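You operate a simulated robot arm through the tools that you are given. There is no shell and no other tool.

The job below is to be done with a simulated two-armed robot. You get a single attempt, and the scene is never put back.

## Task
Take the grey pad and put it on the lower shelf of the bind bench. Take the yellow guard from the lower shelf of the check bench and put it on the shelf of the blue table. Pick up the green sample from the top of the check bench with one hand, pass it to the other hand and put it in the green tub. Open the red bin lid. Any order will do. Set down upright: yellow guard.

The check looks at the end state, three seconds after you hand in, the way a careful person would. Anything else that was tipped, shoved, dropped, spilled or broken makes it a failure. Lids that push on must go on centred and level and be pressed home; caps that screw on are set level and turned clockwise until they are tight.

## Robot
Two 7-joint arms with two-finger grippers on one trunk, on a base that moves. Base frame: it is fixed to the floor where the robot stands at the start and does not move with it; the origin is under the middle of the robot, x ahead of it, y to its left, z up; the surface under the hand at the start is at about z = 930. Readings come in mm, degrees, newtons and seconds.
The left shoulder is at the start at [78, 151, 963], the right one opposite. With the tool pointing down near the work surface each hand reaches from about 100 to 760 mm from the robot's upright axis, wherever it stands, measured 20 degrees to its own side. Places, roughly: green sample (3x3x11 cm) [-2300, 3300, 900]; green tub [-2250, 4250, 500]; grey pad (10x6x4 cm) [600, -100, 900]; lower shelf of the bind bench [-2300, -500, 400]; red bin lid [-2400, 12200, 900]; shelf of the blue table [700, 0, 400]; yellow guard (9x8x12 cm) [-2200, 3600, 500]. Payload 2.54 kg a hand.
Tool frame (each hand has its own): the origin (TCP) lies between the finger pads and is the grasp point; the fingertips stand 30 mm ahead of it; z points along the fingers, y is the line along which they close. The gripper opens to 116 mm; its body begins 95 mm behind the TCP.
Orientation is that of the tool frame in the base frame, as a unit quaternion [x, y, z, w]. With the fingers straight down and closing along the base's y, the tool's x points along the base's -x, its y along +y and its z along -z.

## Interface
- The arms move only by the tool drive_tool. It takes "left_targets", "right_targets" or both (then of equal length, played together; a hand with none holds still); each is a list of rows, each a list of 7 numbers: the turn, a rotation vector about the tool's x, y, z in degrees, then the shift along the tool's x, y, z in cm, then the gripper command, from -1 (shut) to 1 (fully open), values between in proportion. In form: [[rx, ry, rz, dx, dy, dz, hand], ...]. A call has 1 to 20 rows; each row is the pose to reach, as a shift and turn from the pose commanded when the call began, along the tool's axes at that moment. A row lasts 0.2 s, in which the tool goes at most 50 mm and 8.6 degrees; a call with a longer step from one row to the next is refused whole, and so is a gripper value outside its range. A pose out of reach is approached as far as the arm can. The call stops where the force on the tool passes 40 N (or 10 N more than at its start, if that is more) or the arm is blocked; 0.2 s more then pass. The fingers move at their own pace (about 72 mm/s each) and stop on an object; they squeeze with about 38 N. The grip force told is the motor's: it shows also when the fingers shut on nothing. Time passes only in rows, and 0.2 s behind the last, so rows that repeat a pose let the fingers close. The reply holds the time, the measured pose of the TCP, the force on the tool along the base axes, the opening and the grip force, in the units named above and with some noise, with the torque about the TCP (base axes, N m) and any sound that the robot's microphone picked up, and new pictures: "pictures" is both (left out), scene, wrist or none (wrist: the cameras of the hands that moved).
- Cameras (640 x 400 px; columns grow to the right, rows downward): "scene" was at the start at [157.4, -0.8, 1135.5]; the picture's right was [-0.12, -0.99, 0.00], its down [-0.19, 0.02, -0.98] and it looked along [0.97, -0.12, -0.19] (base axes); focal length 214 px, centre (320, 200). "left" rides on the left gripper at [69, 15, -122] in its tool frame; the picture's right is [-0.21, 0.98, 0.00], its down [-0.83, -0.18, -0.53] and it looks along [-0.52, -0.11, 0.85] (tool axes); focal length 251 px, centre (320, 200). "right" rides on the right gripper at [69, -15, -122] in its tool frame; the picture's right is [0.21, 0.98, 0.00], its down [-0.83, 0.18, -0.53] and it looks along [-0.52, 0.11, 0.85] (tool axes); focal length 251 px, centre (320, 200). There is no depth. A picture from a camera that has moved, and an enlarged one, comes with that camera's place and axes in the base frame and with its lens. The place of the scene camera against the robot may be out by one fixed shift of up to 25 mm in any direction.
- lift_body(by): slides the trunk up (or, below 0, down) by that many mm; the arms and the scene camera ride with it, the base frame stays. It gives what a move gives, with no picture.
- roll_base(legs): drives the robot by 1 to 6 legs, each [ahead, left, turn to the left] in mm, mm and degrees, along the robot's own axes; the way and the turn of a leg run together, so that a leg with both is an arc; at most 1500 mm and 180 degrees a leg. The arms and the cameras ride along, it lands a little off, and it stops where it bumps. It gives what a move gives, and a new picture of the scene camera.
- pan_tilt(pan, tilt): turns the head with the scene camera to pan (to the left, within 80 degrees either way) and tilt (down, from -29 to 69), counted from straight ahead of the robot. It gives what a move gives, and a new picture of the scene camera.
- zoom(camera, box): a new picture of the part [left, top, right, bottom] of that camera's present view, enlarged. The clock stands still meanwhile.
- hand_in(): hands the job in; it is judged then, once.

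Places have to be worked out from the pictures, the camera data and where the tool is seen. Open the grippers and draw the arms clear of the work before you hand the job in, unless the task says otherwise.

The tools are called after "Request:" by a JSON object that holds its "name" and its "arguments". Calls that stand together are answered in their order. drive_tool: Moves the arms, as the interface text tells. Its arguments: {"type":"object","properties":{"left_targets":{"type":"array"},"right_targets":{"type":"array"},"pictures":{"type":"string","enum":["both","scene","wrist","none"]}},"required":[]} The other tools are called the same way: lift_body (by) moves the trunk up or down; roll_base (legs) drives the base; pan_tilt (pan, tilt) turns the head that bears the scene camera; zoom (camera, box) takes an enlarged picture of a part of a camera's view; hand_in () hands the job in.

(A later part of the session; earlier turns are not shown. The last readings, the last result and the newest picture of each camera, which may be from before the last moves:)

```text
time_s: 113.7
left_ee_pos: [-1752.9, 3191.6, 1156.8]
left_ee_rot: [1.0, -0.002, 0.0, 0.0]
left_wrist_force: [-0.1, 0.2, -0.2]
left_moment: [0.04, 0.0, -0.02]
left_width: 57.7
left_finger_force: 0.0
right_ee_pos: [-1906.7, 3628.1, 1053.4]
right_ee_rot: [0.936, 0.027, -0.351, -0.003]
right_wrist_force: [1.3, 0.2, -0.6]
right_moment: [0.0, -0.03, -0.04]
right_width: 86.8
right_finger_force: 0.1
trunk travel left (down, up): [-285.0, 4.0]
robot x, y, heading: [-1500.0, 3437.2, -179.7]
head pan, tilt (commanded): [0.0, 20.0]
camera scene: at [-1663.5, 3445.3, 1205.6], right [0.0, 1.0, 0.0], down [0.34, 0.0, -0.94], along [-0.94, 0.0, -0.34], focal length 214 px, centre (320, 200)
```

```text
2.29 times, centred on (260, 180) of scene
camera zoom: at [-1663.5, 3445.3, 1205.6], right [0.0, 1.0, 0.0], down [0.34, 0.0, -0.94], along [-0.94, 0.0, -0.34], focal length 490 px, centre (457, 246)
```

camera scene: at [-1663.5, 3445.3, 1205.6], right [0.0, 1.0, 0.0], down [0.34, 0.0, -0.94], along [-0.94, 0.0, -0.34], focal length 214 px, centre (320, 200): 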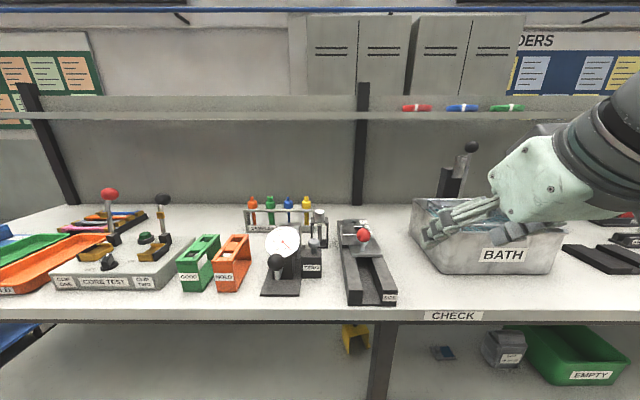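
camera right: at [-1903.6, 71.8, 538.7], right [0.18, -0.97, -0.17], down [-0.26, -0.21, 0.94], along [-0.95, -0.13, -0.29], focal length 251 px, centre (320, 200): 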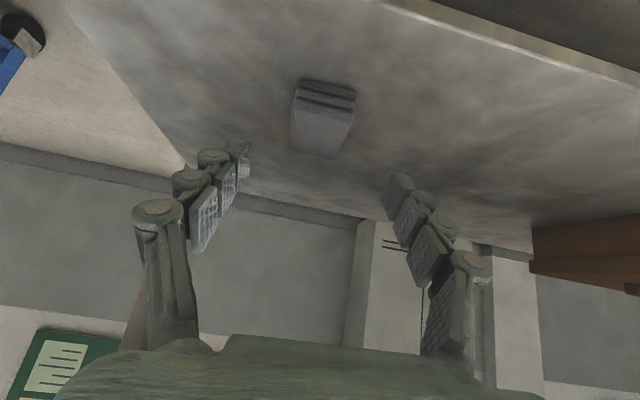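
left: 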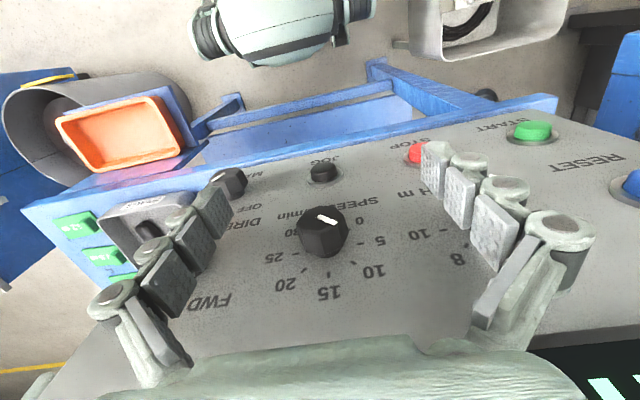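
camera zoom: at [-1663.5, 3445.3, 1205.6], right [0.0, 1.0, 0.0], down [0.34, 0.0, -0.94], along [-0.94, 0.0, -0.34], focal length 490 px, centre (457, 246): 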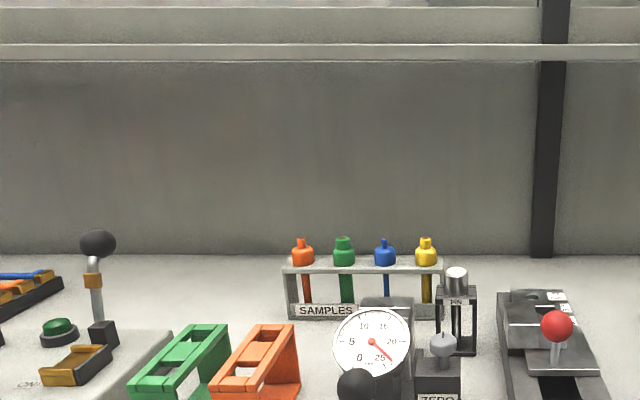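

The rack is clear now: the green sample is second from the left at about [-2268, 3287], with its head standing above the plate (plate z≈935, top z≈977) and about 54 mm between neighbours. I'll drive 160 mm closer so the left hand can reach over it.

Request:
{"name": "roll_base", "arguments": {"legs": [[160, 0, -0.3]]}}

Request:
{"name": "drive_tool", "arguments": {"left_targets": [[0, 0, 8, -3, -0.8, 0, 0.0], [0, 0, 16, -6, -1.6, 0, 0.0], [0, 0, 24, -9, -2.4, 0, 0.0], [0, 0, 32, -12, -3.2, 0, 0.0], [0, 0, 40, -15, -4.0, 0, 0.0], [0, 0, 48, -17, -4.8, 0, 0.0], [0, 0, 56, -19, -5.6, 0, 0.0], [0, 0, 64, -21, -6.4, 0, 0.0], [0, 0, 72, -23, -7.2, 0, 0.0], [0, 0, 80, -25, -8.0, 0, 0.0], [0, 0, 88, -25, -8.5, 0, 0.0]], "pictures": "both"}}

```text
time_s: 115.1
left_ee_pos: [-1914.3, 3192.5, 1157.4]
left_ee_rot: [1.0, -0.005, -0.001, 0.001]
left_wrist_force: [-0.4, -0.5, -0.4]
left_moment: [0.01, -0.02, -0.01]
left_width: 58.1
left_finger_force: 0.1
right_ee_pos: [-2066.4, 3629.9, 1053.4]
right_ee_rot: [0.936, 0.024, -0.352, -0.005]
right_wrist_force: [0.2, -1.1, -0.7]
right_moment: [0.02, 0.02, 0.05]
right_width: 86.8
right_finger_force: 0.0
trunk travel left (down, up): [-285.0, 4.0]
robot x, y, heading: [-1661.4, 3433.4, 180.0]
head pan, tilt (commanded): [0.0, 20.0]
camera scene: at [-1823.2, 3445.9, 1205.6], right [0.0, 1.0, 0.0], down [0.34, 0.0, -0.94], along [-0.94, 0.0, -0.34], focal length 214 px, centre (320, 200)
```

scene: 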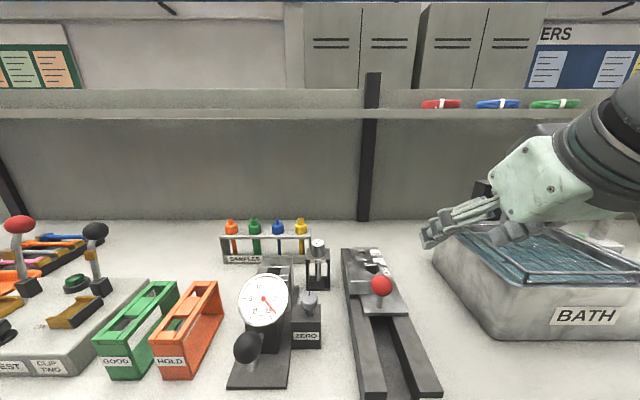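

```text
time_s: 117.5
left_ee_pos: [-2016.7, 3371.5, 1090.0]
left_ee_rot: [0.72, -0.694, -0.003, 0.0]
left_wrist_force: [-0.2, 0.5, -0.2]
left_moment: [-0.01, 0.0, 0.02]
left_width: 58.1
left_finger_force: 0.1
left hand out of reach, approached as far as the arm can: row 7, 8, 9, 10, 11
right_ee_pos: [-2065.0, 3629.9, 1054.4]
right_ee_rot: [0.936, 0.025, -0.352, -0.004]
right_wrist_force: [-0.3, -0.8, 0.1]
right_moment: [0.0, -0.02, 0.01]
right_width: 87.0
right_finger_force: 0.1
trunk travel left (down, up): [-285.0, 4.0]
robot x, y, heading: [-1662.7, 3437.9, 179.7]
head pan, tilt (commanded): [0.0, 20.0]
camera scene: at [-1822.3, 3446.1, 1205.8], right [0.0, 1.0, 0.0], down [0.34, 0.0, -0.94], along [-0.94, 0.0, -0.34], focal length 214 px, centre (320, 200)
camera left: at [-2027.5, 3300.5, 1209.5], right [-0.98, 0.18, 0.0], down [0.15, 0.83, 0.54], along [0.09, 0.53, -0.84], focal length 251 px, centre (320, 200)
```

scene: 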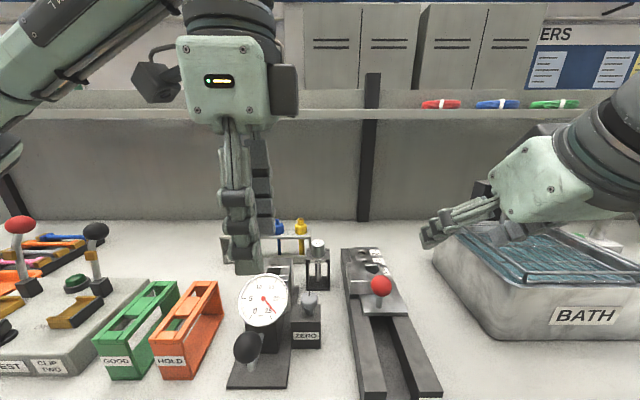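
left: 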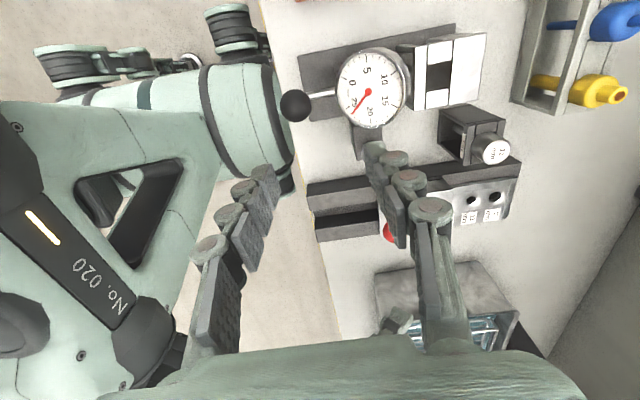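

The left hand is now yawed so it closes front to back, and its fingertips at z 1060 are well above the gauge. I'll move it forward and left over the rack for a view from above.

Request:
{"name": "drive_tool", "arguments": {"left_targets": [[0, 0, 0, 2.0, 4.0, 0, 0.0], [0, 0, 0, 4.0, 8.0, 0, 0.0], [0, 0, 0, 6.0, 12.0, 0, 0.0], [0, 0, 0, 8.0, 16.0, 0, 0.0], [0, 0, 0, 8.5, 19.5, 0, 0.0]], "pictures": "both"}}

```text
time_s: 118.7
left_ee_pos: [-2025.0, 3372.4, 1058.6]
left_ee_rot: [0.717, -0.697, -0.002, 0.0]
left_wrist_force: [0.4, 0.4, -0.8]
left_moment: [-0.03, 0.0, -0.02]
left_width: 58.1
left_finger_force: 0.0
left hand out of reach, approached as far as the arm can: row 1, 2, 3, 4, 5
right_ee_pos: [-2064.3, 3630.4, 1053.3]
right_ee_rot: [0.935, 0.025, -0.353, -0.004]
right_wrist_force: [0.4, 0.4, 0.3]
right_moment: [0.01, -0.01, -0.01]
right_width: 86.9
right_finger_force: 0.1
trunk travel left (down, up): [-285.0, 4.0]
robot x, y, heading: [-1657.7, 3437.8, 179.9]
head pan, tilt (commanded): [0.0, 20.0]
camera scene: at [-1822.4, 3445.9, 1205.7], right [0.0, 1.0, 0.0], down [0.34, 0.0, -0.94], along [-0.94, 0.0, -0.34], focal length 214 px, centre (320, 200)
camera left: at [-2037.2, 3302.2, 1178.6], right [-0.98, 0.19, 0.0], down [0.16, 0.83, 0.53], along [0.1, 0.53, -0.85], focal length 251 px, centre (320, 200)
```

scene: 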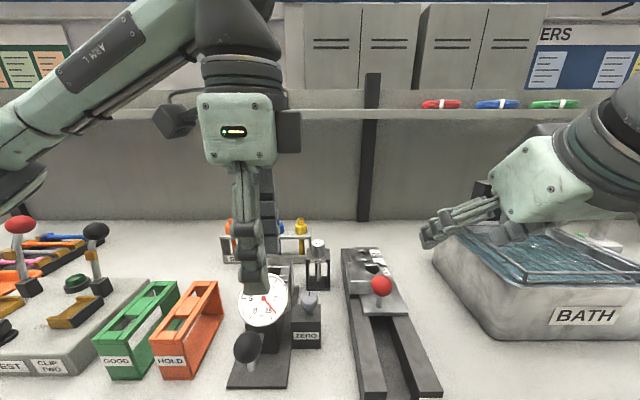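
left: 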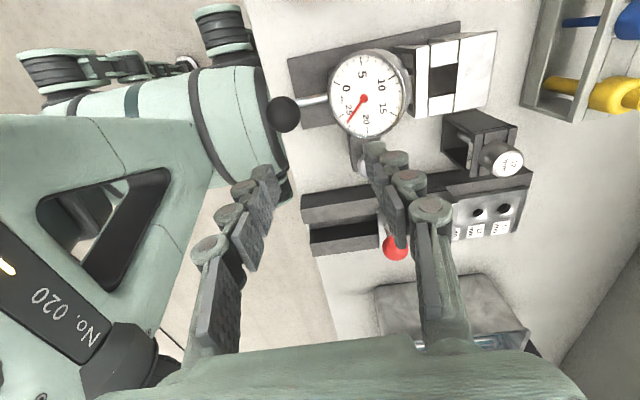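

The arm hardly moved and reports out of reach, so this yaw probably sits at a wrist limit. I'll turn the hand part of the way back, moving left and slightly down to regain freedom.

Request:
{"name": "drive_tool", "arguments": {"left_targets": [[0, 0, -8, 1.5, 0, -0.5, 0.0], [0, 0, -16, 3, 0, -1.0, 0.0], [0, 0, -24, 4.5, 0, -1.5, 0.0], [0, 0, -32, 6, 0, -2.0, 0.0], [0, 0, -40, 7.5, 1, -2.5, 0.0], [0, 0, -48, 9, 2, -3.0, 0.0]], "pictures": "scene"}}

```text
time_s: 120.1
left_ee_pos: [-2041.4, 3280.9, 1089.2]
left_ee_rot: [0.938, -0.346, 0.0, -0.001]
left_wrist_force: [0.3, 0.1, 0.3]
left_moment: [0.01, 0.0, 0.02]
left_width: 58.0
left_finger_force: 0.0
right_ee_pos: [-2065.6, 3628.8, 1055.3]
right_ee_rot: [0.935, 0.025, -0.352, -0.004]
right_wrist_force: [0.6, -0.5, 0.7]
right_moment: [-0.07, -0.01, -0.03]
right_width: 86.8
right_finger_force: 0.1
trunk travel left (down, up): [-285.0, 4.0]
robot x, y, heading: [-1660.2, 3429.1, 180.0]
head pan, tilt (commanded): [0.0, 20.0]
camera scene: at [-1822.3, 3445.7, 1205.7], right [0.0, 1.0, 0.0], down [0.34, 0.0, -0.94], along [-0.94, 0.0, -0.34], focal length 214 px, centre (320, 200)
```

scene: 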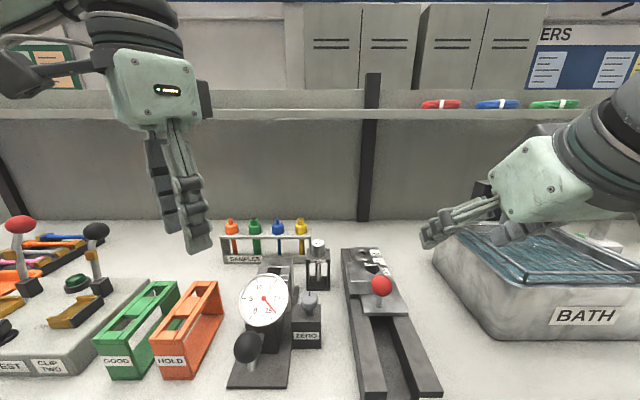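

The hand is free again at yaw 40°. A yaw of about 50° is enough to keep the fingers clear of the neighbouring vials, so I'll move toward the rack with that.

Request:
{"name": "drive_tool", "arguments": {"left_targets": [[0, 0, 2.5, -3.1, 2.5, 0, 0.0], [0, 0, 5, -6.2, 4.9, 0, 0.0], [0, 0, 7.5, -9.4, 7.4, 0, 0.0], [0, 0, 10, -12.5, 9.9, 0, 0.0]], "pictures": "both"}}

```text
time_s: 121.1
left_ee_pos: [-2193.5, 3293.9, 1084.2]
left_ee_rot: [0.905, -0.426, -0.001, 0.001]
left_wrist_force: [0.2, -0.9, 1.0]
left_moment: [-0.01, 0.0, -0.02]
left_width: 57.9
left_finger_force: 0.2
left hand out of reach, approached as far as the arm can: row 4
right_ee_pos: [-2064.4, 3628.9, 1053.4]
right_ee_rot: [0.936, 0.023, -0.351, -0.005]
right_wrist_force: [-1.2, 1.8, -0.3]
right_moment: [0.0, 0.0, 0.0]
right_width: 86.8
right_finger_force: 0.0
trunk travel left (down, up): [-285.0, 4.0]
robot x, y, heading: [-1655.5, 3436.2, 179.8]
head pan, tilt (commanded): [0.0, 20.0]
camera scene: at [-1822.8, 3446.2, 1205.6], right [0.0, 1.0, 0.0], down [0.34, 0.0, -0.94], along [-0.94, 0.0, -0.34], focal length 214 px, centre (320, 200)
camera left: at [-2159.8, 3228.9, 1204.9], right [-0.89, -0.46, 0.0], down [-0.39, 0.75, 0.53], along [-0.25, 0.47, -0.84], focal length 251 px, centre (320, 200)
```

scene: 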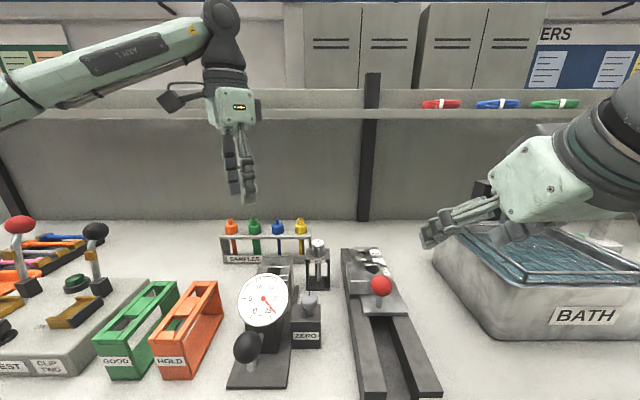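
left: 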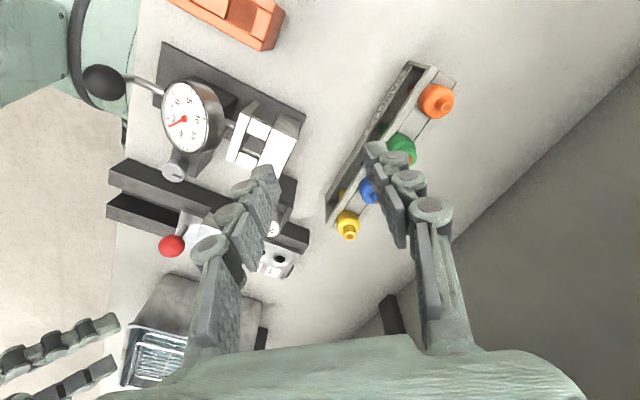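

The wrist view shows the four vials in a row along y. Green is at about [-2275, 3271], with blue and orange about 52 mm to either side. I'll bring the open hand over the green vial, still above it, and look again.

Request:
{"name": "zoom", "arguments": {"camera": "left", "box": [300, 50, 480, 250]}}

Request:
{"name": "drive_tool", "arguments": {"left_targets": [[0, 0, 0, -0.9, 1.9, 1.2, 0.0], [0, 0, 0, -1.8, 3.8, 2.2, 0.0], [0, 0, 0, -2.7, 5.8, 2.4, 0.0], [0, 0, 0, -3.5, 7.7, 2.4, 0.0]], "pictures": "both"}}

```text
2.00 times, centred on (390, 150) of left
camera zoom: at [-2159.8, 3228.9, 1204.9], right [-0.89, -0.46, 0.0], down [-0.39, 0.75, 0.53], along [-0.25, 0.47, -0.84], focal length 503 px, centre (180, 300)
```

zoom: 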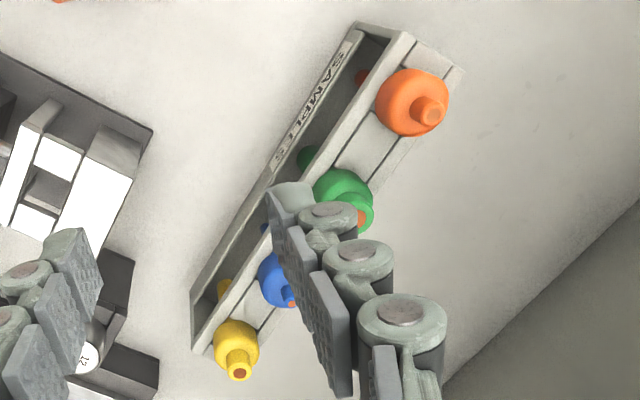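

```text
time_s: 122.1
left_ee_pos: [-2209.0, 3299.9, 1051.8]
left_ee_rot: [0.905, -0.425, -0.002, 0.0]
left_wrist_force: [0.6, 0.3, -0.1]
left_moment: [-0.01, -0.01, 0.02]
left_width: 57.8
left_finger_force: 0.0
left hand out of reach, approached as far as the arm can: row 1, 2, 3, 4
right_ee_pos: [-2065.2, 3629.4, 1053.1]
right_ee_rot: [0.936, 0.025, -0.352, -0.004]
right_wrist_force: [0.3, 0.2, -0.4]
right_moment: [-0.01, -0.02, 0.0]
right_width: 87.0
right_finger_force: 0.0
trunk travel left (down, up): [-285.0, 4.0]
robot x, y, heading: [-1657.4, 3435.7, 179.9]
head pan, tilt (commanded): [0.0, 20.0]
camera scene: at [-1822.4, 3445.9, 1205.7], right [0.0, 1.0, 0.0], down [0.34, 0.0, -0.94], along [-0.94, 0.0, -0.34], focal length 214 px, centre (320, 200)
camera left: at [-2176.0, 3236.0, 1171.1], right [-0.89, -0.46, 0.0], down [-0.39, 0.75, 0.54], along [-0.25, 0.48, -0.84], focal length 251 px, centre (320, 200)
```

scene: 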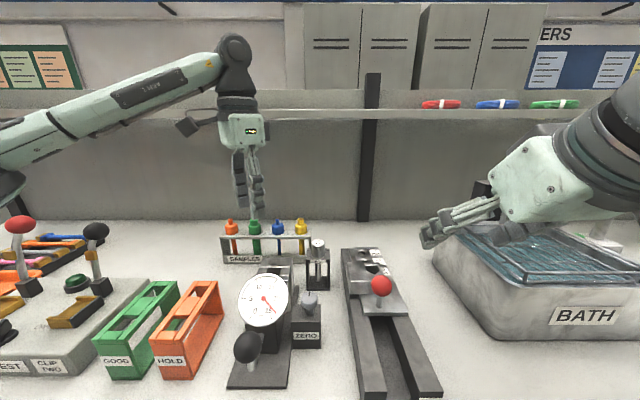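
left: 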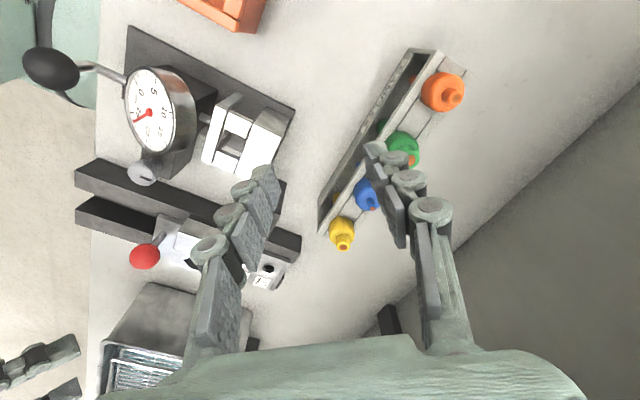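

The left hand stops about 65 mm short in this pose, which looks like a wrist-bend limit because the arm isn't near full stretch. I'll check how much room the base has in front by looking straight down.

Request:
{"name": "pan_tilt", "arguments": {"pan": 0, "tilt": 69}}

```text
time_s: 123.2
left_ee_pos: [-2209.6, 3299.4, 1050.7]
left_ee_rot: [0.905, -0.425, -0.001, 0.001]
left_wrist_force: [-0.4, -0.8, 0.5]
left_moment: [0.02, 0.01, 0.01]
left_width: 58.1
left_finger_force: 0.1
right_ee_pos: [-2064.5, 3630.4, 1052.8]
right_ee_rot: [0.936, 0.024, -0.352, -0.004]
right_wrist_force: [0.4, 1.3, -1.1]
right_moment: [0.02, -0.01, -0.01]
right_width: 87.0
right_finger_force: 0.0
trunk travel left (down, up): [-285.0, 4.0]
robot x, y, heading: [-1657.9, 3432.1, 180.0]
head pan, tilt (commanded): [0.0, 68.8]
camera scene: at [-1785.3, 3445.9, 1138.2], right [0.0, 1.0, 0.0], down [0.93, 0.0, -0.36], along [-0.36, 0.0, -0.93], focal length 214 px, centre (320, 200)
```

scene: 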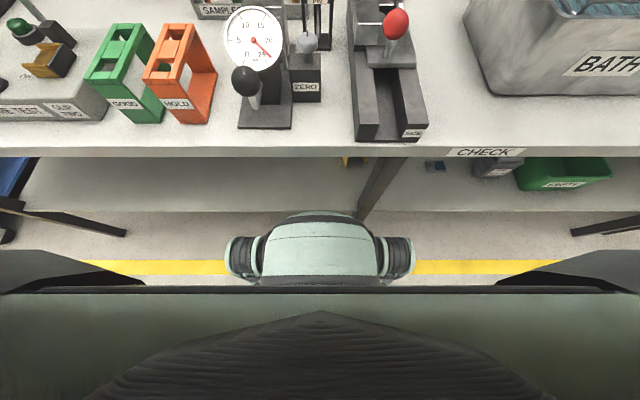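

The base nose reaches nearly to the shelf edge, beside the centre leg, so I shouldn't drive closer. A forward tilt of about 25° relieves the wrist and still clears the neighbouring vials, so I'll apply that first.

Request:
{"name": "pan_tilt", "arguments": {"pan": 0, "tilt": 30}}

Request:
{"name": "drive_tool", "arguments": {"left_targets": [[0, -6.5, 0, 0, 0, -0.5, 0.0], [0, -13, 0, 0, 0, -1, 0.0], [0, -19, 0, 0, 0, -1, 0.0], [0, -25, 0, 0, 0, -1, 0.0]], "pictures": "both"}}

```text
time_s: 124.3
left_ee_pos: [-2208.8, 3299.6, 1051.4]
left_ee_rot: [0.905, -0.426, -0.001, 0.002]
left_wrist_force: [0.0, -0.3, -0.5]
left_moment: [-0.01, -0.02, 0.02]
left_width: 58.0
left_finger_force: 0.0
right_ee_pos: [-2066.6, 3628.7, 1052.4]
right_ee_rot: [0.936, 0.025, -0.352, -0.004]
right_wrist_force: [0.1, 0.4, 0.6]
right_moment: [-0.04, 0.01, 0.02]
right_width: 87.1
right_finger_force: 0.0
trunk travel left (down, up): [-285.0, 4.0]
robot x, y, heading: [-1658.8, 3436.0, 180.0]
head pan, tilt (commanded): [0.0, 30.0]
camera scene: at [-1819.8, 3445.9, 1189.6], right [0.0, 1.0, 0.0], down [0.5, 0.0, -0.87], along [-0.87, 0.0, -0.5], focal length 214 px, centre (320, 200)
```

scene: 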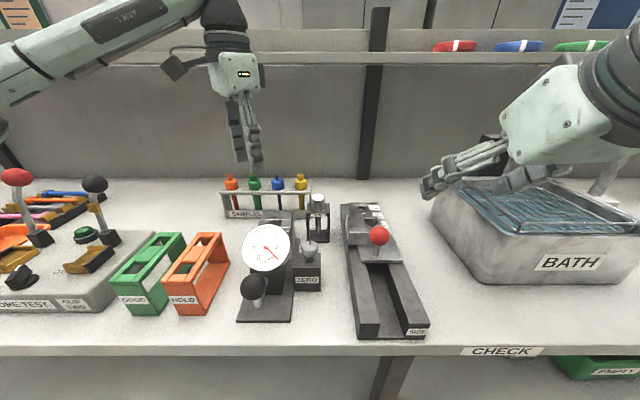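

```text
time_s: 125.3
left_ee_pos: [-2208.3, 3300.4, 1061.0]
left_ee_rot: [0.883, -0.416, -0.198, -0.093]
left_wrist_force: [0.4, -0.5, 0.8]
left_moment: [-0.03, 0.0, 0.03]
left_width: 58.4
left_finger_force: 0.0
right_ee_pos: [-2065.4, 3629.5, 1053.8]
right_ee_rot: [0.936, 0.025, -0.352, -0.004]
right_wrist_force: [0.5, 0.3, 0.6]
right_moment: [0.03, 0.0, -0.02]
right_width: 87.0
right_finger_force: 0.0
trunk travel left (down, up): [-285.0, 4.0]
robot x, y, heading: [-1660.8, 3430.5, 179.7]
head pan, tilt (commanded): [0.0, 30.0]
camera scene: at [-1819.7, 3445.6, 1189.7], right [0.0, 1.0, 0.0], down [0.5, 0.0, -0.87], along [-0.87, 0.0, -0.5], focal length 214 px, centre (320, 200)
camera left: at [-2147.2, 3201.6, 1140.2], right [-0.88, -0.47, 0.09], down [-0.19, 0.52, 0.83], along [-0.44, 0.71, -0.54], focal length 251 px, centre (320, 200)
```

scene: 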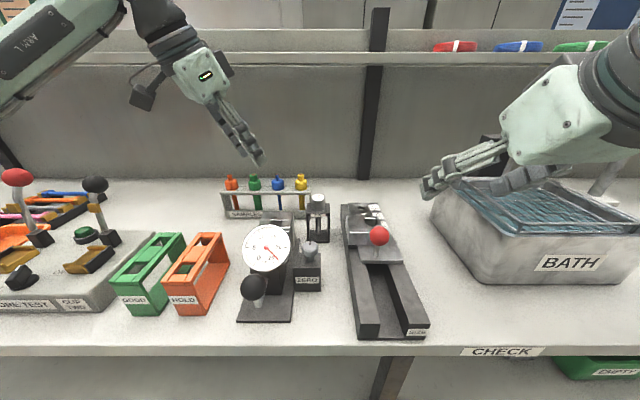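
left: 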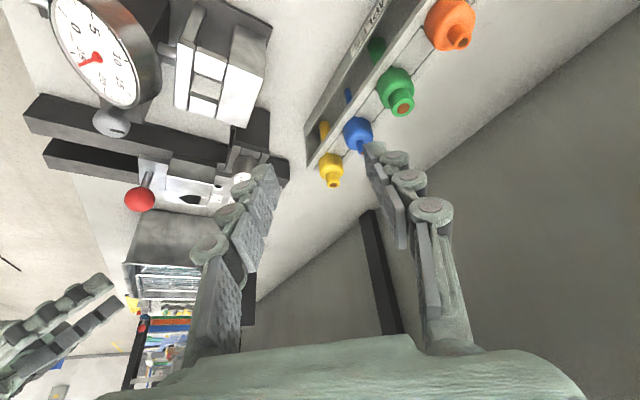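

The tilt worked. Triangulating over three views puts the green head at about [-2270, 3268, 965], with the row parallel to y. I'll enlarge the wrist view to see the plate and head heights.

Request:
{"name": "zoom", "arguments": {"camera": "left", "box": [290, 0, 490, 200]}}

Request:
{"name": "zoom", "arguments": {"camera": "scene", "box": [200, 140, 340, 240]}}

```text
2.00 times, centred on (390, 100) of left
camera zoom: at [-2147.2, 3201.6, 1140.2], right [-0.88, -0.47, 0.09], down [-0.19, 0.52, 0.83], along [-0.44, 0.71, -0.54], focal length 503 px, centre (180, 400)
```

zoom: 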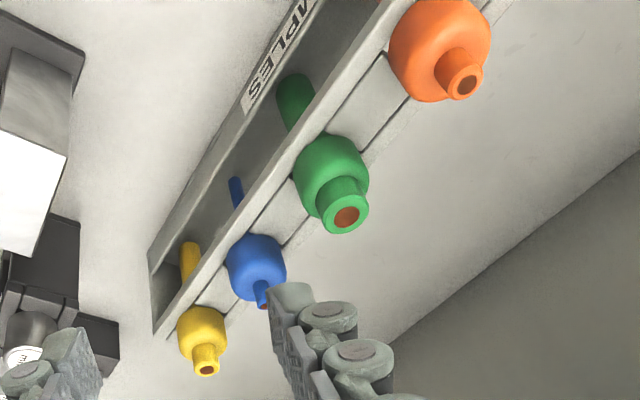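

```text
4.00 times, centred on (270, 190) of scene
camera zoom: at [-1819.7, 3445.6, 1189.7], right [0.0, 1.0, 0.0], down [0.5, 0.0, -0.87], along [-0.87, 0.0, -0.5], focal length 858 px, centre (520, 240)
```

zoom: 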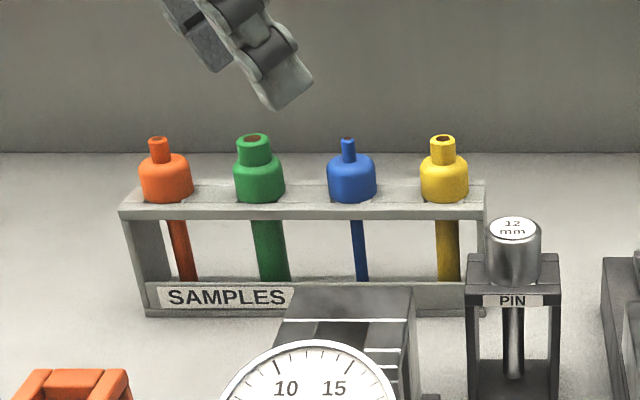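

From the pictures I judge the rack plate at z≈947, the green head at 948–968 and its neck top at 980. I'll move above the green vial, keeping the fingertips above 1010, with the fingers opened to about 70 mm.

Request:
{"name": "drive_tool", "arguments": {"left_targets": [[0, 0, 0, 0.1, 2.2, 0.5, 0.2], [0, 0, 0, 0.15, 4.5, 1.1, 0.2], [0, 0, 0, 0.2, 6.7, 1.7, 0.2]], "pictures": "both"}}

Request:
{"name": "zoom", "arguments": {"camera": "left", "box": [220, 0, 460, 200]}}

```text
time_s: 126.1
left_ee_pos: [-2217.6, 3294.0, 1058.3]
left_ee_rot: [0.882, -0.417, -0.196, -0.093]
left_wrist_force: [1.2, 0.7, 0.0]
left_moment: [-0.01, 0.0, 0.03]
left_width: 69.8
left_finger_force: 0.0
left hand out of reach, approached as far as the arm can: row 1, 2, 3
right_ee_pos: [-2063.9, 3629.5, 1053.6]
right_ee_rot: [0.936, 0.024, -0.352, -0.004]
right_wrist_force: [0.3, 0.1, -0.7]
right_moment: [-0.01, 0.0, 0.0]
right_width: 87.1
right_finger_force: 0.2
trunk travel left (down, up): [-285.0, 4.0]
robot x, y, heading: [-1654.1, 3434.4, 179.7]
head pan, tilt (commanded): [0.0, 30.0]
camera scene: at [-1819.7, 3445.9, 1189.7], right [0.0, 1.0, 0.0], down [0.5, 0.0, -0.87], along [-0.87, 0.0, -0.5], focal length 214 px, centre (320, 200)
camera left: at [-2156.2, 3195.5, 1137.7], right [-0.88, -0.47, 0.09], down [-0.19, 0.52, 0.83], along [-0.44, 0.71, -0.55], focal length 251 px, centre (320, 200)
```

scene: 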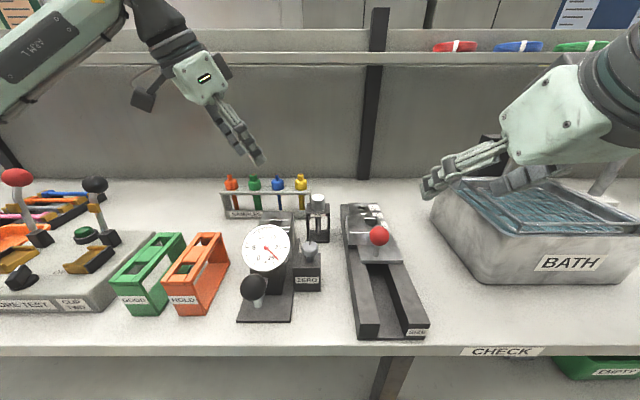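
left: 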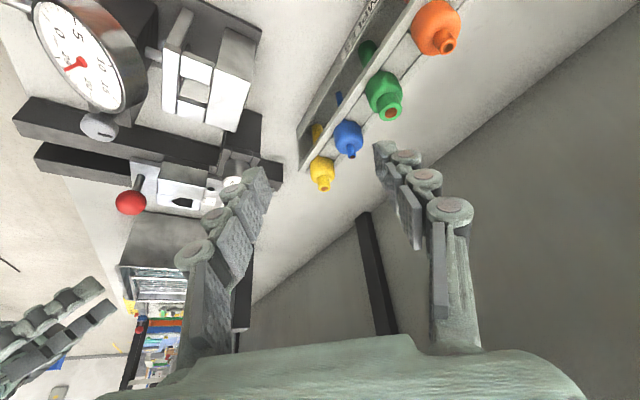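

```text
2.00 times, centred on (340, 100) of left
camera zoom: at [-2156.2, 3195.5, 1137.7], right [-0.88, -0.47, 0.09], down [-0.19, 0.52, 0.83], along [-0.44, 0.71, -0.55], focal length 503 px, centre (280, 400)
```

zoom: 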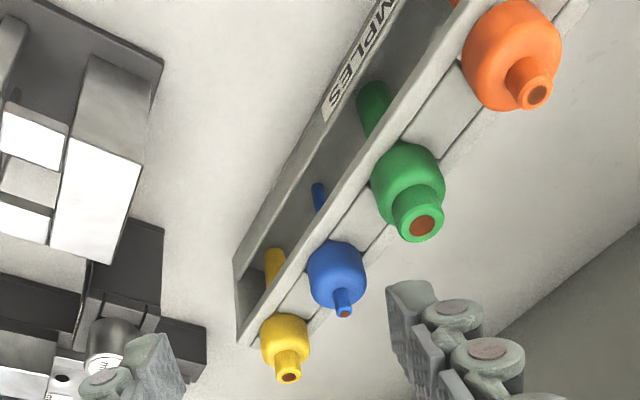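

This pose is still blocked at a distance well inside the arm's reach. The same mirrored pose worked for the right arm when the target was near my centre line. I'll shift the base 140 mm to my left so the vial lies almost ahead of me; the fingertips clear everything on the bench by over 40 mm.

Request:
{"name": "roll_base", "arguments": {"legs": [[0, 140, 0]]}}

```text
time_s: 128.1
left_ee_pos: [-2218.6, 3155.1, 1057.9]
left_ee_rot: [0.882, -0.418, -0.197, -0.093]
left_wrist_force: [0.3, -1.0, -0.4]
left_moment: [0.05, 0.0, 0.01]
left_width: 69.8
left_finger_force: 0.0
right_ee_pos: [-2065.6, 3490.9, 1053.8]
right_ee_rot: [0.936, 0.024, -0.352, -0.004]
right_wrist_force: [0.1, -0.6, 0.6]
right_moment: [0.06, 0.01, -0.04]
right_width: 87.2
right_finger_force: 0.1
trunk travel left (down, up): [-285.0, 4.0]
robot x, y, heading: [-1658.9, 3295.1, 180.0]
head pan, tilt (commanded): [0.0, 30.0]
camera scene: at [-1819.9, 3306.5, 1189.7], right [0.0, 1.0, 0.0], down [0.5, 0.0, -0.87], along [-0.87, 0.0, -0.5], focal length 214 px, centre (320, 200)
```

scene: 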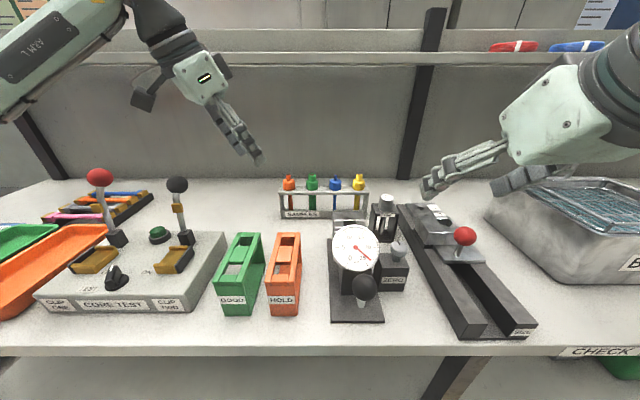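

The vial is nearly ahead now. I'll move the hand above it at z≈1045.

Request:
{"name": "drive_tool", "arguments": {"left_targets": [[0, 0, 0, -3.2, -1.1, 2.0, 0.2], [0, 0, 0, -6.3, -2.3, 3.9, 0.2], [0, 0, 0, -9.5, -3.4, 5.9, 0.2]], "pictures": "both"}}

```text
time_s: 128.9
left_ee_pos: [-2262.0, 3263.3, 1045.4]
left_ee_rot: [0.883, -0.416, -0.197, -0.092]
left_wrist_force: [-0.2, 0.8, -0.4]
left_moment: [-0.03, 0.01, 0.01]
left_width: 69.5
left_finger_force: 0.0
right_ee_pos: [-2065.9, 3492.5, 1052.2]
right_ee_rot: [0.936, 0.023, -0.351, -0.005]
right_wrist_force: [-1.0, 0.7, 1.0]
right_moment: [0.0, -0.01, 0.03]
right_width: 87.2
right_finger_force: 0.0
trunk travel left (down, up): [-285.0, 4.0]
robot x, y, heading: [-1658.9, 3298.1, 180.2]
head pan, tilt (commanded): [0.0, 30.0]
camera scene: at [-1820.1, 3307.4, 1189.6], right [0.0, 1.0, 0.0], down [0.5, 0.0, -0.87], along [-0.87, 0.0, -0.5], focal length 214 px, centre (320, 200)
camera left: at [-2200.7, 3164.6, 1123.9], right [-0.88, -0.47, 0.09], down [-0.19, 0.52, 0.83], along [-0.44, 0.71, -0.55], focal length 251 px, centre (320, 200)
```

scene: 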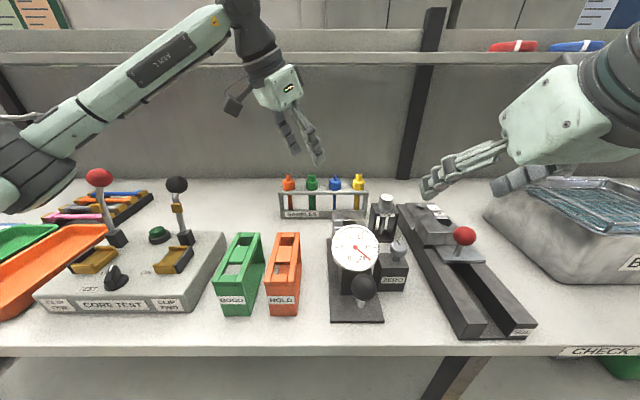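
left: 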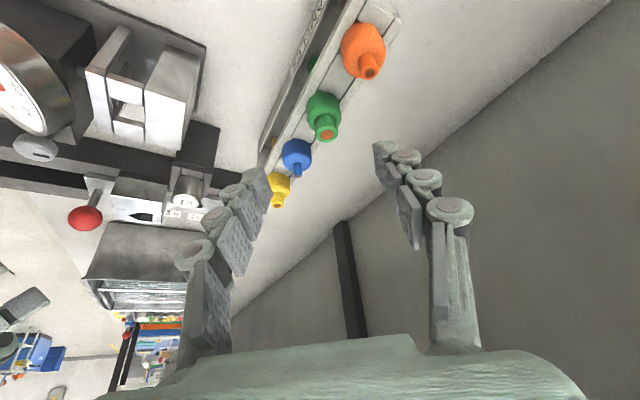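

Reached: the TCP is above the vial. I'll try a bit more yaw (65°) and less tilt (15°) to gain clearance over the orange neighbour, while staying at this height.

Request:
{"name": "drive_tool", "arguments": {"left_targets": [[1.72, 3.32, 4.72, 0, 0, 0, 0.2], [3.43, 6.65, 9.43, 0, 0, 0, 0.2], [5.15, 9.97, 14.15, 0, 0, 0, 0.2]], "pictures": "both"}}

Request:
{"name": "zoom", "arguments": {"camera": "left", "box": [220, 20, 460, 220]}}

Request:
{"name": "zoom", "arguments": {"camera": "scene", "box": [240, 90, 400, 230]}}

```text
time_s: 129.7
left_ee_pos: [-2262.5, 3262.3, 1044.0]
left_ee_rot: [0.876, -0.438, -0.182, -0.09]
left_wrist_force: [-0.3, -0.9, -0.8]
left_moment: [0.02, -0.01, 0.0]
left_width: 69.8
left_finger_force: 0.0
left hand out of reach, approached as far as the arm can: row 1, 2, 3
right_ee_pos: [-2065.0, 3490.7, 1054.2]
right_ee_rot: [0.936, 0.024, -0.352, -0.004]
right_wrist_force: [0.2, 0.3, -1.0]
right_moment: [0.01, 0.02, -0.01]
right_width: 87.1
right_finger_force: 0.1
trunk travel left (down, up): [-285.0, 4.0]
robot x, y, heading: [-1656.9, 3294.3, 180.0]
head pan, tilt (commanded): [0.0, 30.0]
camera scene: at [-1819.9, 3306.8, 1189.7], right [0.0, 1.0, 0.0], down [0.5, 0.0, -0.87], along [-0.87, 0.0, -0.5], focal length 214 px, centre (320, 200)
camera left: at [-2206.1, 3163.2, 1127.3], right [-0.9, -0.43, 0.09], down [-0.18, 0.55, 0.82], along [-0.4, 0.72, -0.57], focal length 251 px, centre (320, 200)
```

scene: 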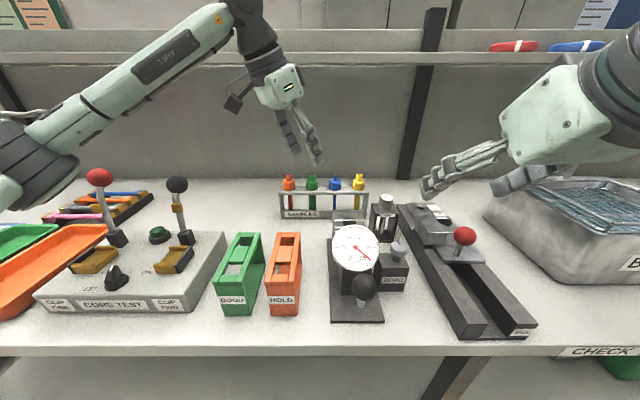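
left: 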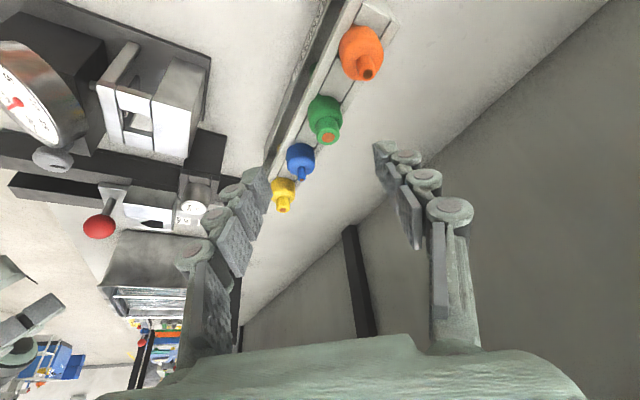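

```text
2.00 times, centred on (340, 120) of left
camera zoom: at [-2206.1, 3163.2, 1127.3], right [-0.9, -0.43, 0.09], down [-0.18, 0.55, 0.82], along [-0.4, 0.72, -0.57], focal length 503 px, centre (280, 360)
```

zoom: 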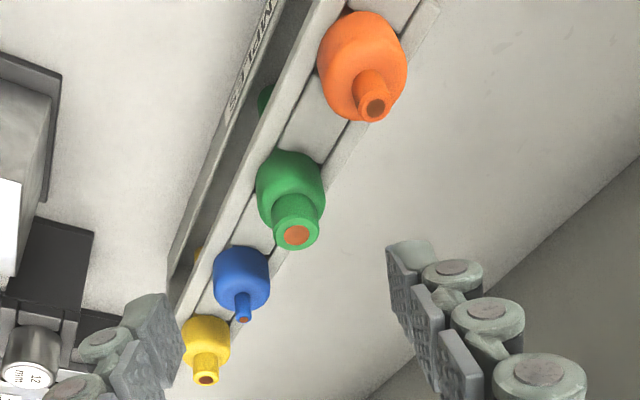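

```text
2.86 times, centred on (320, 160) of scene
camera zoom: at [-1819.9, 3306.8, 1189.7], right [0.0, 1.0, 0.0], down [0.5, 0.0, -0.87], along [-0.87, 0.0, -0.5], focal length 613 px, centre (320, 314)
```

zoom: 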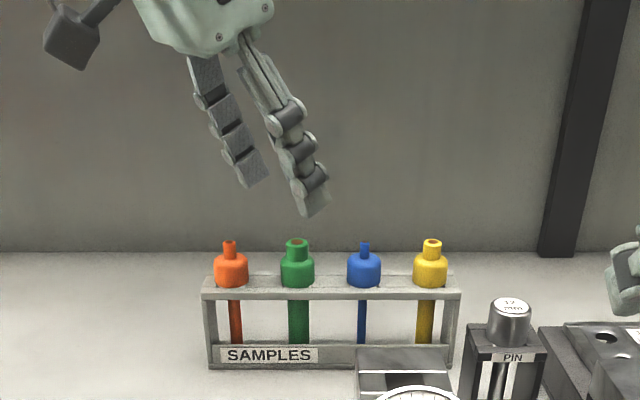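

The arm holds at about 53° yaw and 23° tilt, which still leaves roughly 9 mm over the orange head. New triangulation puts the green neck tip at [-2281, 3275, 976]. I'll centre on that and come down to where the fingertips are just above head level.

Request:
{"name": "drive_tool", "arguments": {"left_targets": [[0, 0, 0, 0.2, 0.67, 1.3, 0.2], [0, 0, 0, 0.4, 0.67, 2.6, 0.2], [0, 0, 0, 0.62, 0.67, 3.99, 0.2]], "pictures": "both"}}

Request:
{"name": "zoom", "arguments": {"camera": "left", "box": [220, 60, 460, 260]}}

Request:
{"name": "zoom", "arguments": {"camera": "scene", "box": [240, 110, 400, 230]}}

```text
time_s: 130.5
left_ee_pos: [-2273.3, 3266.1, 1004.3]
left_ee_rot: [0.877, -0.436, -0.182, -0.088]
left_wrist_force: [-0.1, -0.8, -0.7]
left_moment: [-0.01, 0.04, -0.02]
left_width: 69.3
left_finger_force: 0.1
right_ee_pos: [-2065.9, 3490.6, 1053.4]
right_ee_rot: [0.936, 0.024, -0.352, -0.005]
right_wrist_force: [0.2, 0.4, 0.6]
right_moment: [-0.01, 0.01, -0.01]
right_width: 87.0
right_finger_force: 0.1
trunk travel left (down, up): [-285.0, 4.0]
robot x, y, heading: [-1657.8, 3295.8, 179.9]
head pan, tilt (commanded): [0.0, 30.0]
camera scene: at [-1820.1, 3306.7, 1189.6], right [0.0, 1.0, 0.0], down [0.5, 0.0, -0.87], along [-0.87, 0.0, -0.5], focal length 214 px, centre (320, 200)
camera left: at [-2218.2, 3167.1, 1088.4], right [-0.9, -0.43, 0.09], down [-0.18, 0.55, 0.82], along [-0.4, 0.72, -0.57], focal length 251 px, centre (320, 200)
```

scene: 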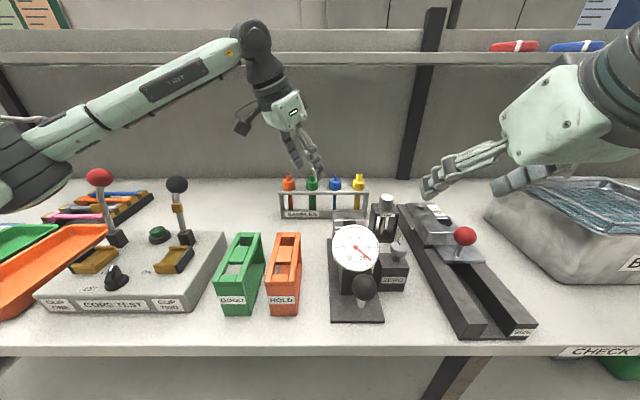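
left: 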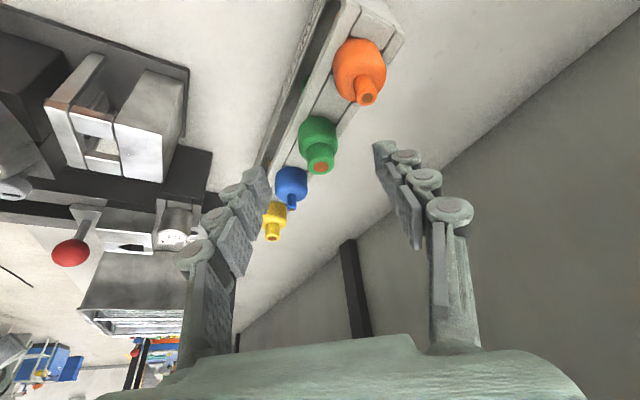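

```text
2.00 times, centred on (340, 160) of left
camera zoom: at [-2218.2, 3167.1, 1088.4], right [-0.9, -0.43, 0.09], down [-0.18, 0.55, 0.82], along [-0.4, 0.72, -0.57], focal length 503 px, centre (280, 280)
```

zoom: 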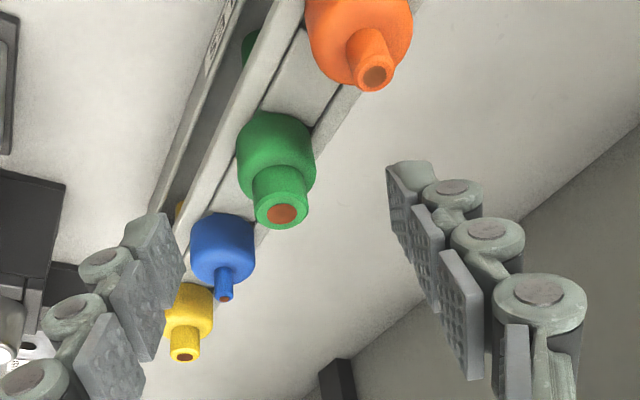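

```text
3.33 times, centred on (320, 170) of scene
camera zoom: at [-1820.1, 3306.7, 1189.6], right [0.0, 1.0, 0.0], down [0.5, 0.0, -0.87], along [-0.87, 0.0, -0.5], focal length 715 px, centre (320, 300)
```

zoom: 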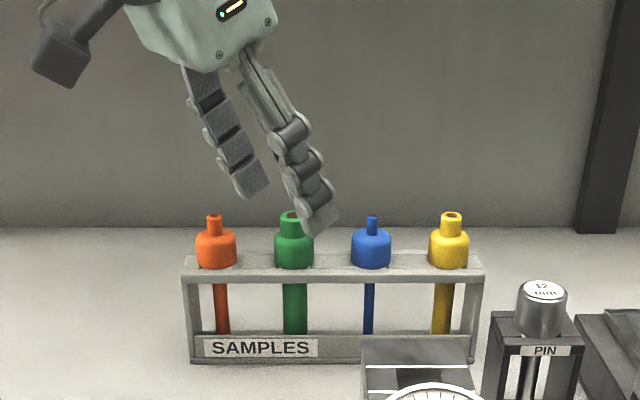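

The fingertip centre now coincides with the vial's axis to within about 2 mm. I'll descend the last 20 mm so the tips go round the green head, just above the plate.

Request:
{"name": "drive_tool", "arguments": {"left_targets": [[0, 0, 0, 0.4, 0, 0.92, 0.2], [0, 0, 0, 0.8, 0, 1.84, 0.2]], "pictures": "both"}}

Request:
{"name": "zoom", "arguments": {"camera": "left", "box": [220, 60, 460, 260]}}

Request:
{"name": "zoom", "arguments": {"camera": "scene", "box": [240, 110, 400, 230]}}

```text
time_s: 131.1
left_ee_pos: [-2273.5, 3265.5, 986.3]
left_ee_rot: [0.876, -0.437, -0.183, -0.089]
left_wrist_force: [0.1, -0.2, 0.1]
left_moment: [-0.03, -0.02, 0.01]
left_width: 69.6
left_finger_force: 0.1
right_ee_pos: [-2064.5, 3490.6, 1053.1]
right_ee_rot: [0.936, 0.024, -0.352, -0.004]
right_wrist_force: [-0.5, 0.4, 0.6]
right_moment: [0.01, -0.01, 0.06]
right_width: 86.9
right_finger_force: 0.1
trunk travel left (down, up): [-285.0, 4.0]
robot x, y, heading: [-1661.2, 3298.0, 180.0]
head pan, tilt (commanded): [0.0, 30.0]
camera scene: at [-1820.0, 3306.7, 1189.7], right [0.0, 1.0, 0.0], down [0.5, 0.0, -0.87], along [-0.87, 0.0, -0.5], focal length 214 px, centre (320, 200)
camera left: at [-2217.9, 3167.6, 1068.8], right [-0.9, -0.43, 0.09], down [-0.18, 0.55, 0.82], along [-0.4, 0.72, -0.57], focal length 251 px, centre (320, 200)
```

scene: 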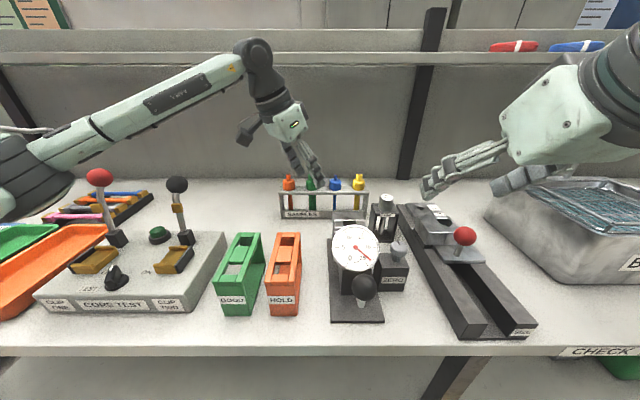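
left: 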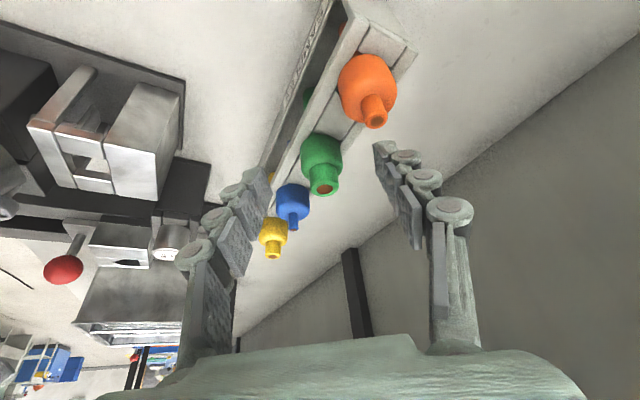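

```text
2.00 times, centred on (340, 160) of left
camera zoom: at [-2217.9, 3167.6, 1068.8], right [-0.9, -0.43, 0.09], down [-0.18, 0.55, 0.82], along [-0.4, 0.72, -0.57], focal length 503 px, centre (280, 280)
```

zoom: 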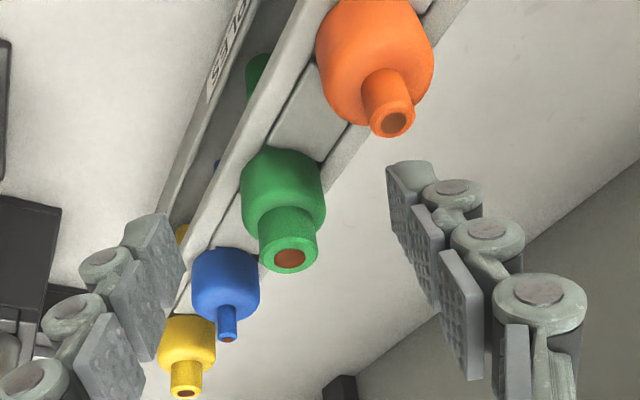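

```text
3.33 times, centred on (320, 170) of scene
camera zoom: at [-1820.0, 3306.7, 1189.7], right [0.0, 1.0, 0.0], down [0.5, 0.0, -0.87], along [-0.87, 0.0, -0.5], focal length 715 px, centre (320, 300)
```

zoom: 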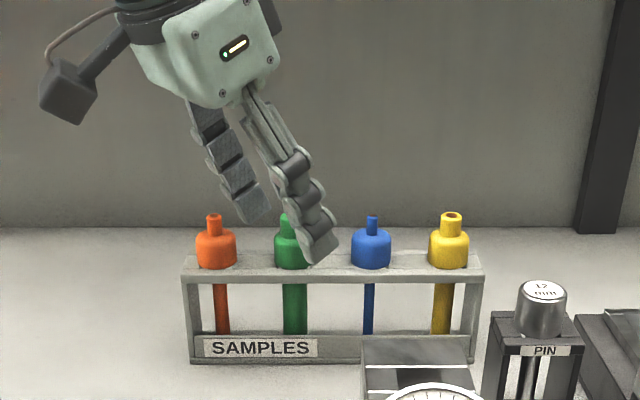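

The tips are around the head at about z 951, just above the plate, and centred on the vial. I'll close the fingers.

Request:
{"name": "drive_tool", "arguments": {"left_targets": [[0, 0, 0, 0, 0, 0, -0.2], [0, 0, 0, 0, 0, 0, -0.6], [0, 0, 0, 0, 0, 0, -1], [0, 0, 0, 0, 0, 0, -1]], "pictures": "wrist"}}

Request:
{"name": "zoom", "arguments": {"camera": "scene", "box": [240, 110, 400, 230]}}

```text
time_s: 132.1
left_ee_pos: [-2273.1, 3266.3, 985.9]
left_ee_rot: [0.876, -0.437, -0.182, -0.088]
left_wrist_force: [0.1, -1.1, 2.0]
left_moment: [0.03, 0.03, -0.05]
left_width: 17.8
left_finger_force: 37.8
right_ee_pos: [-2064.9, 3490.1, 1052.4]
right_ee_rot: [0.936, 0.025, -0.351, -0.005]
right_wrist_force: [-0.4, -1.0, -0.9]
right_moment: [-0.01, 0.0, 0.01]
right_width: 87.2
right_finger_force: 0.1
trunk travel left (down, up): [-285.0, 4.0]
robot x, y, heading: [-1656.6, 3297.6, 179.9]
head pan, tilt (commanded): [0.0, 30.0]
camera left: at [-2217.7, 3167.5, 1069.1], right [-0.9, -0.43, 0.09], down [-0.18, 0.55, 0.82], along [-0.4, 0.72, -0.57], focal length 251 px, centre (320, 200)
```

left: 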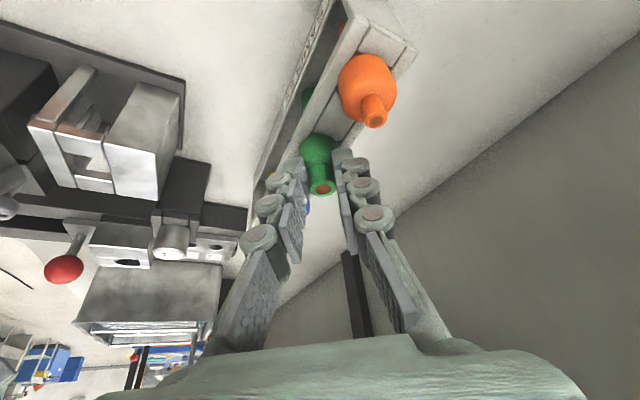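

```text
3.33 times, centred on (320, 170) of scene
camera zoom: at [-1819.8, 3306.8, 1189.7], right [0.0, 1.0, 0.0], down [0.5, 0.0, -0.87], along [-0.87, 0.0, -0.5], focal length 715 px, centre (320, 300)
```

zoom: 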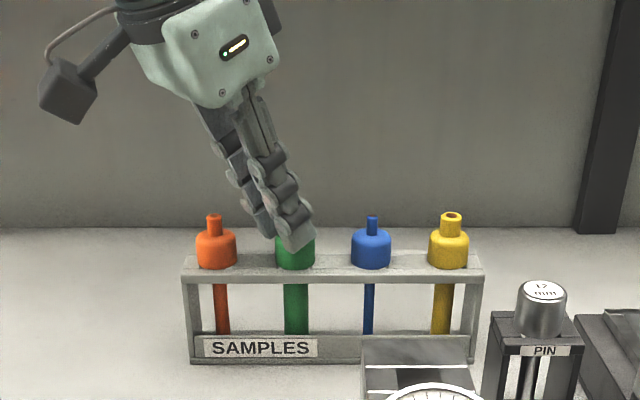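

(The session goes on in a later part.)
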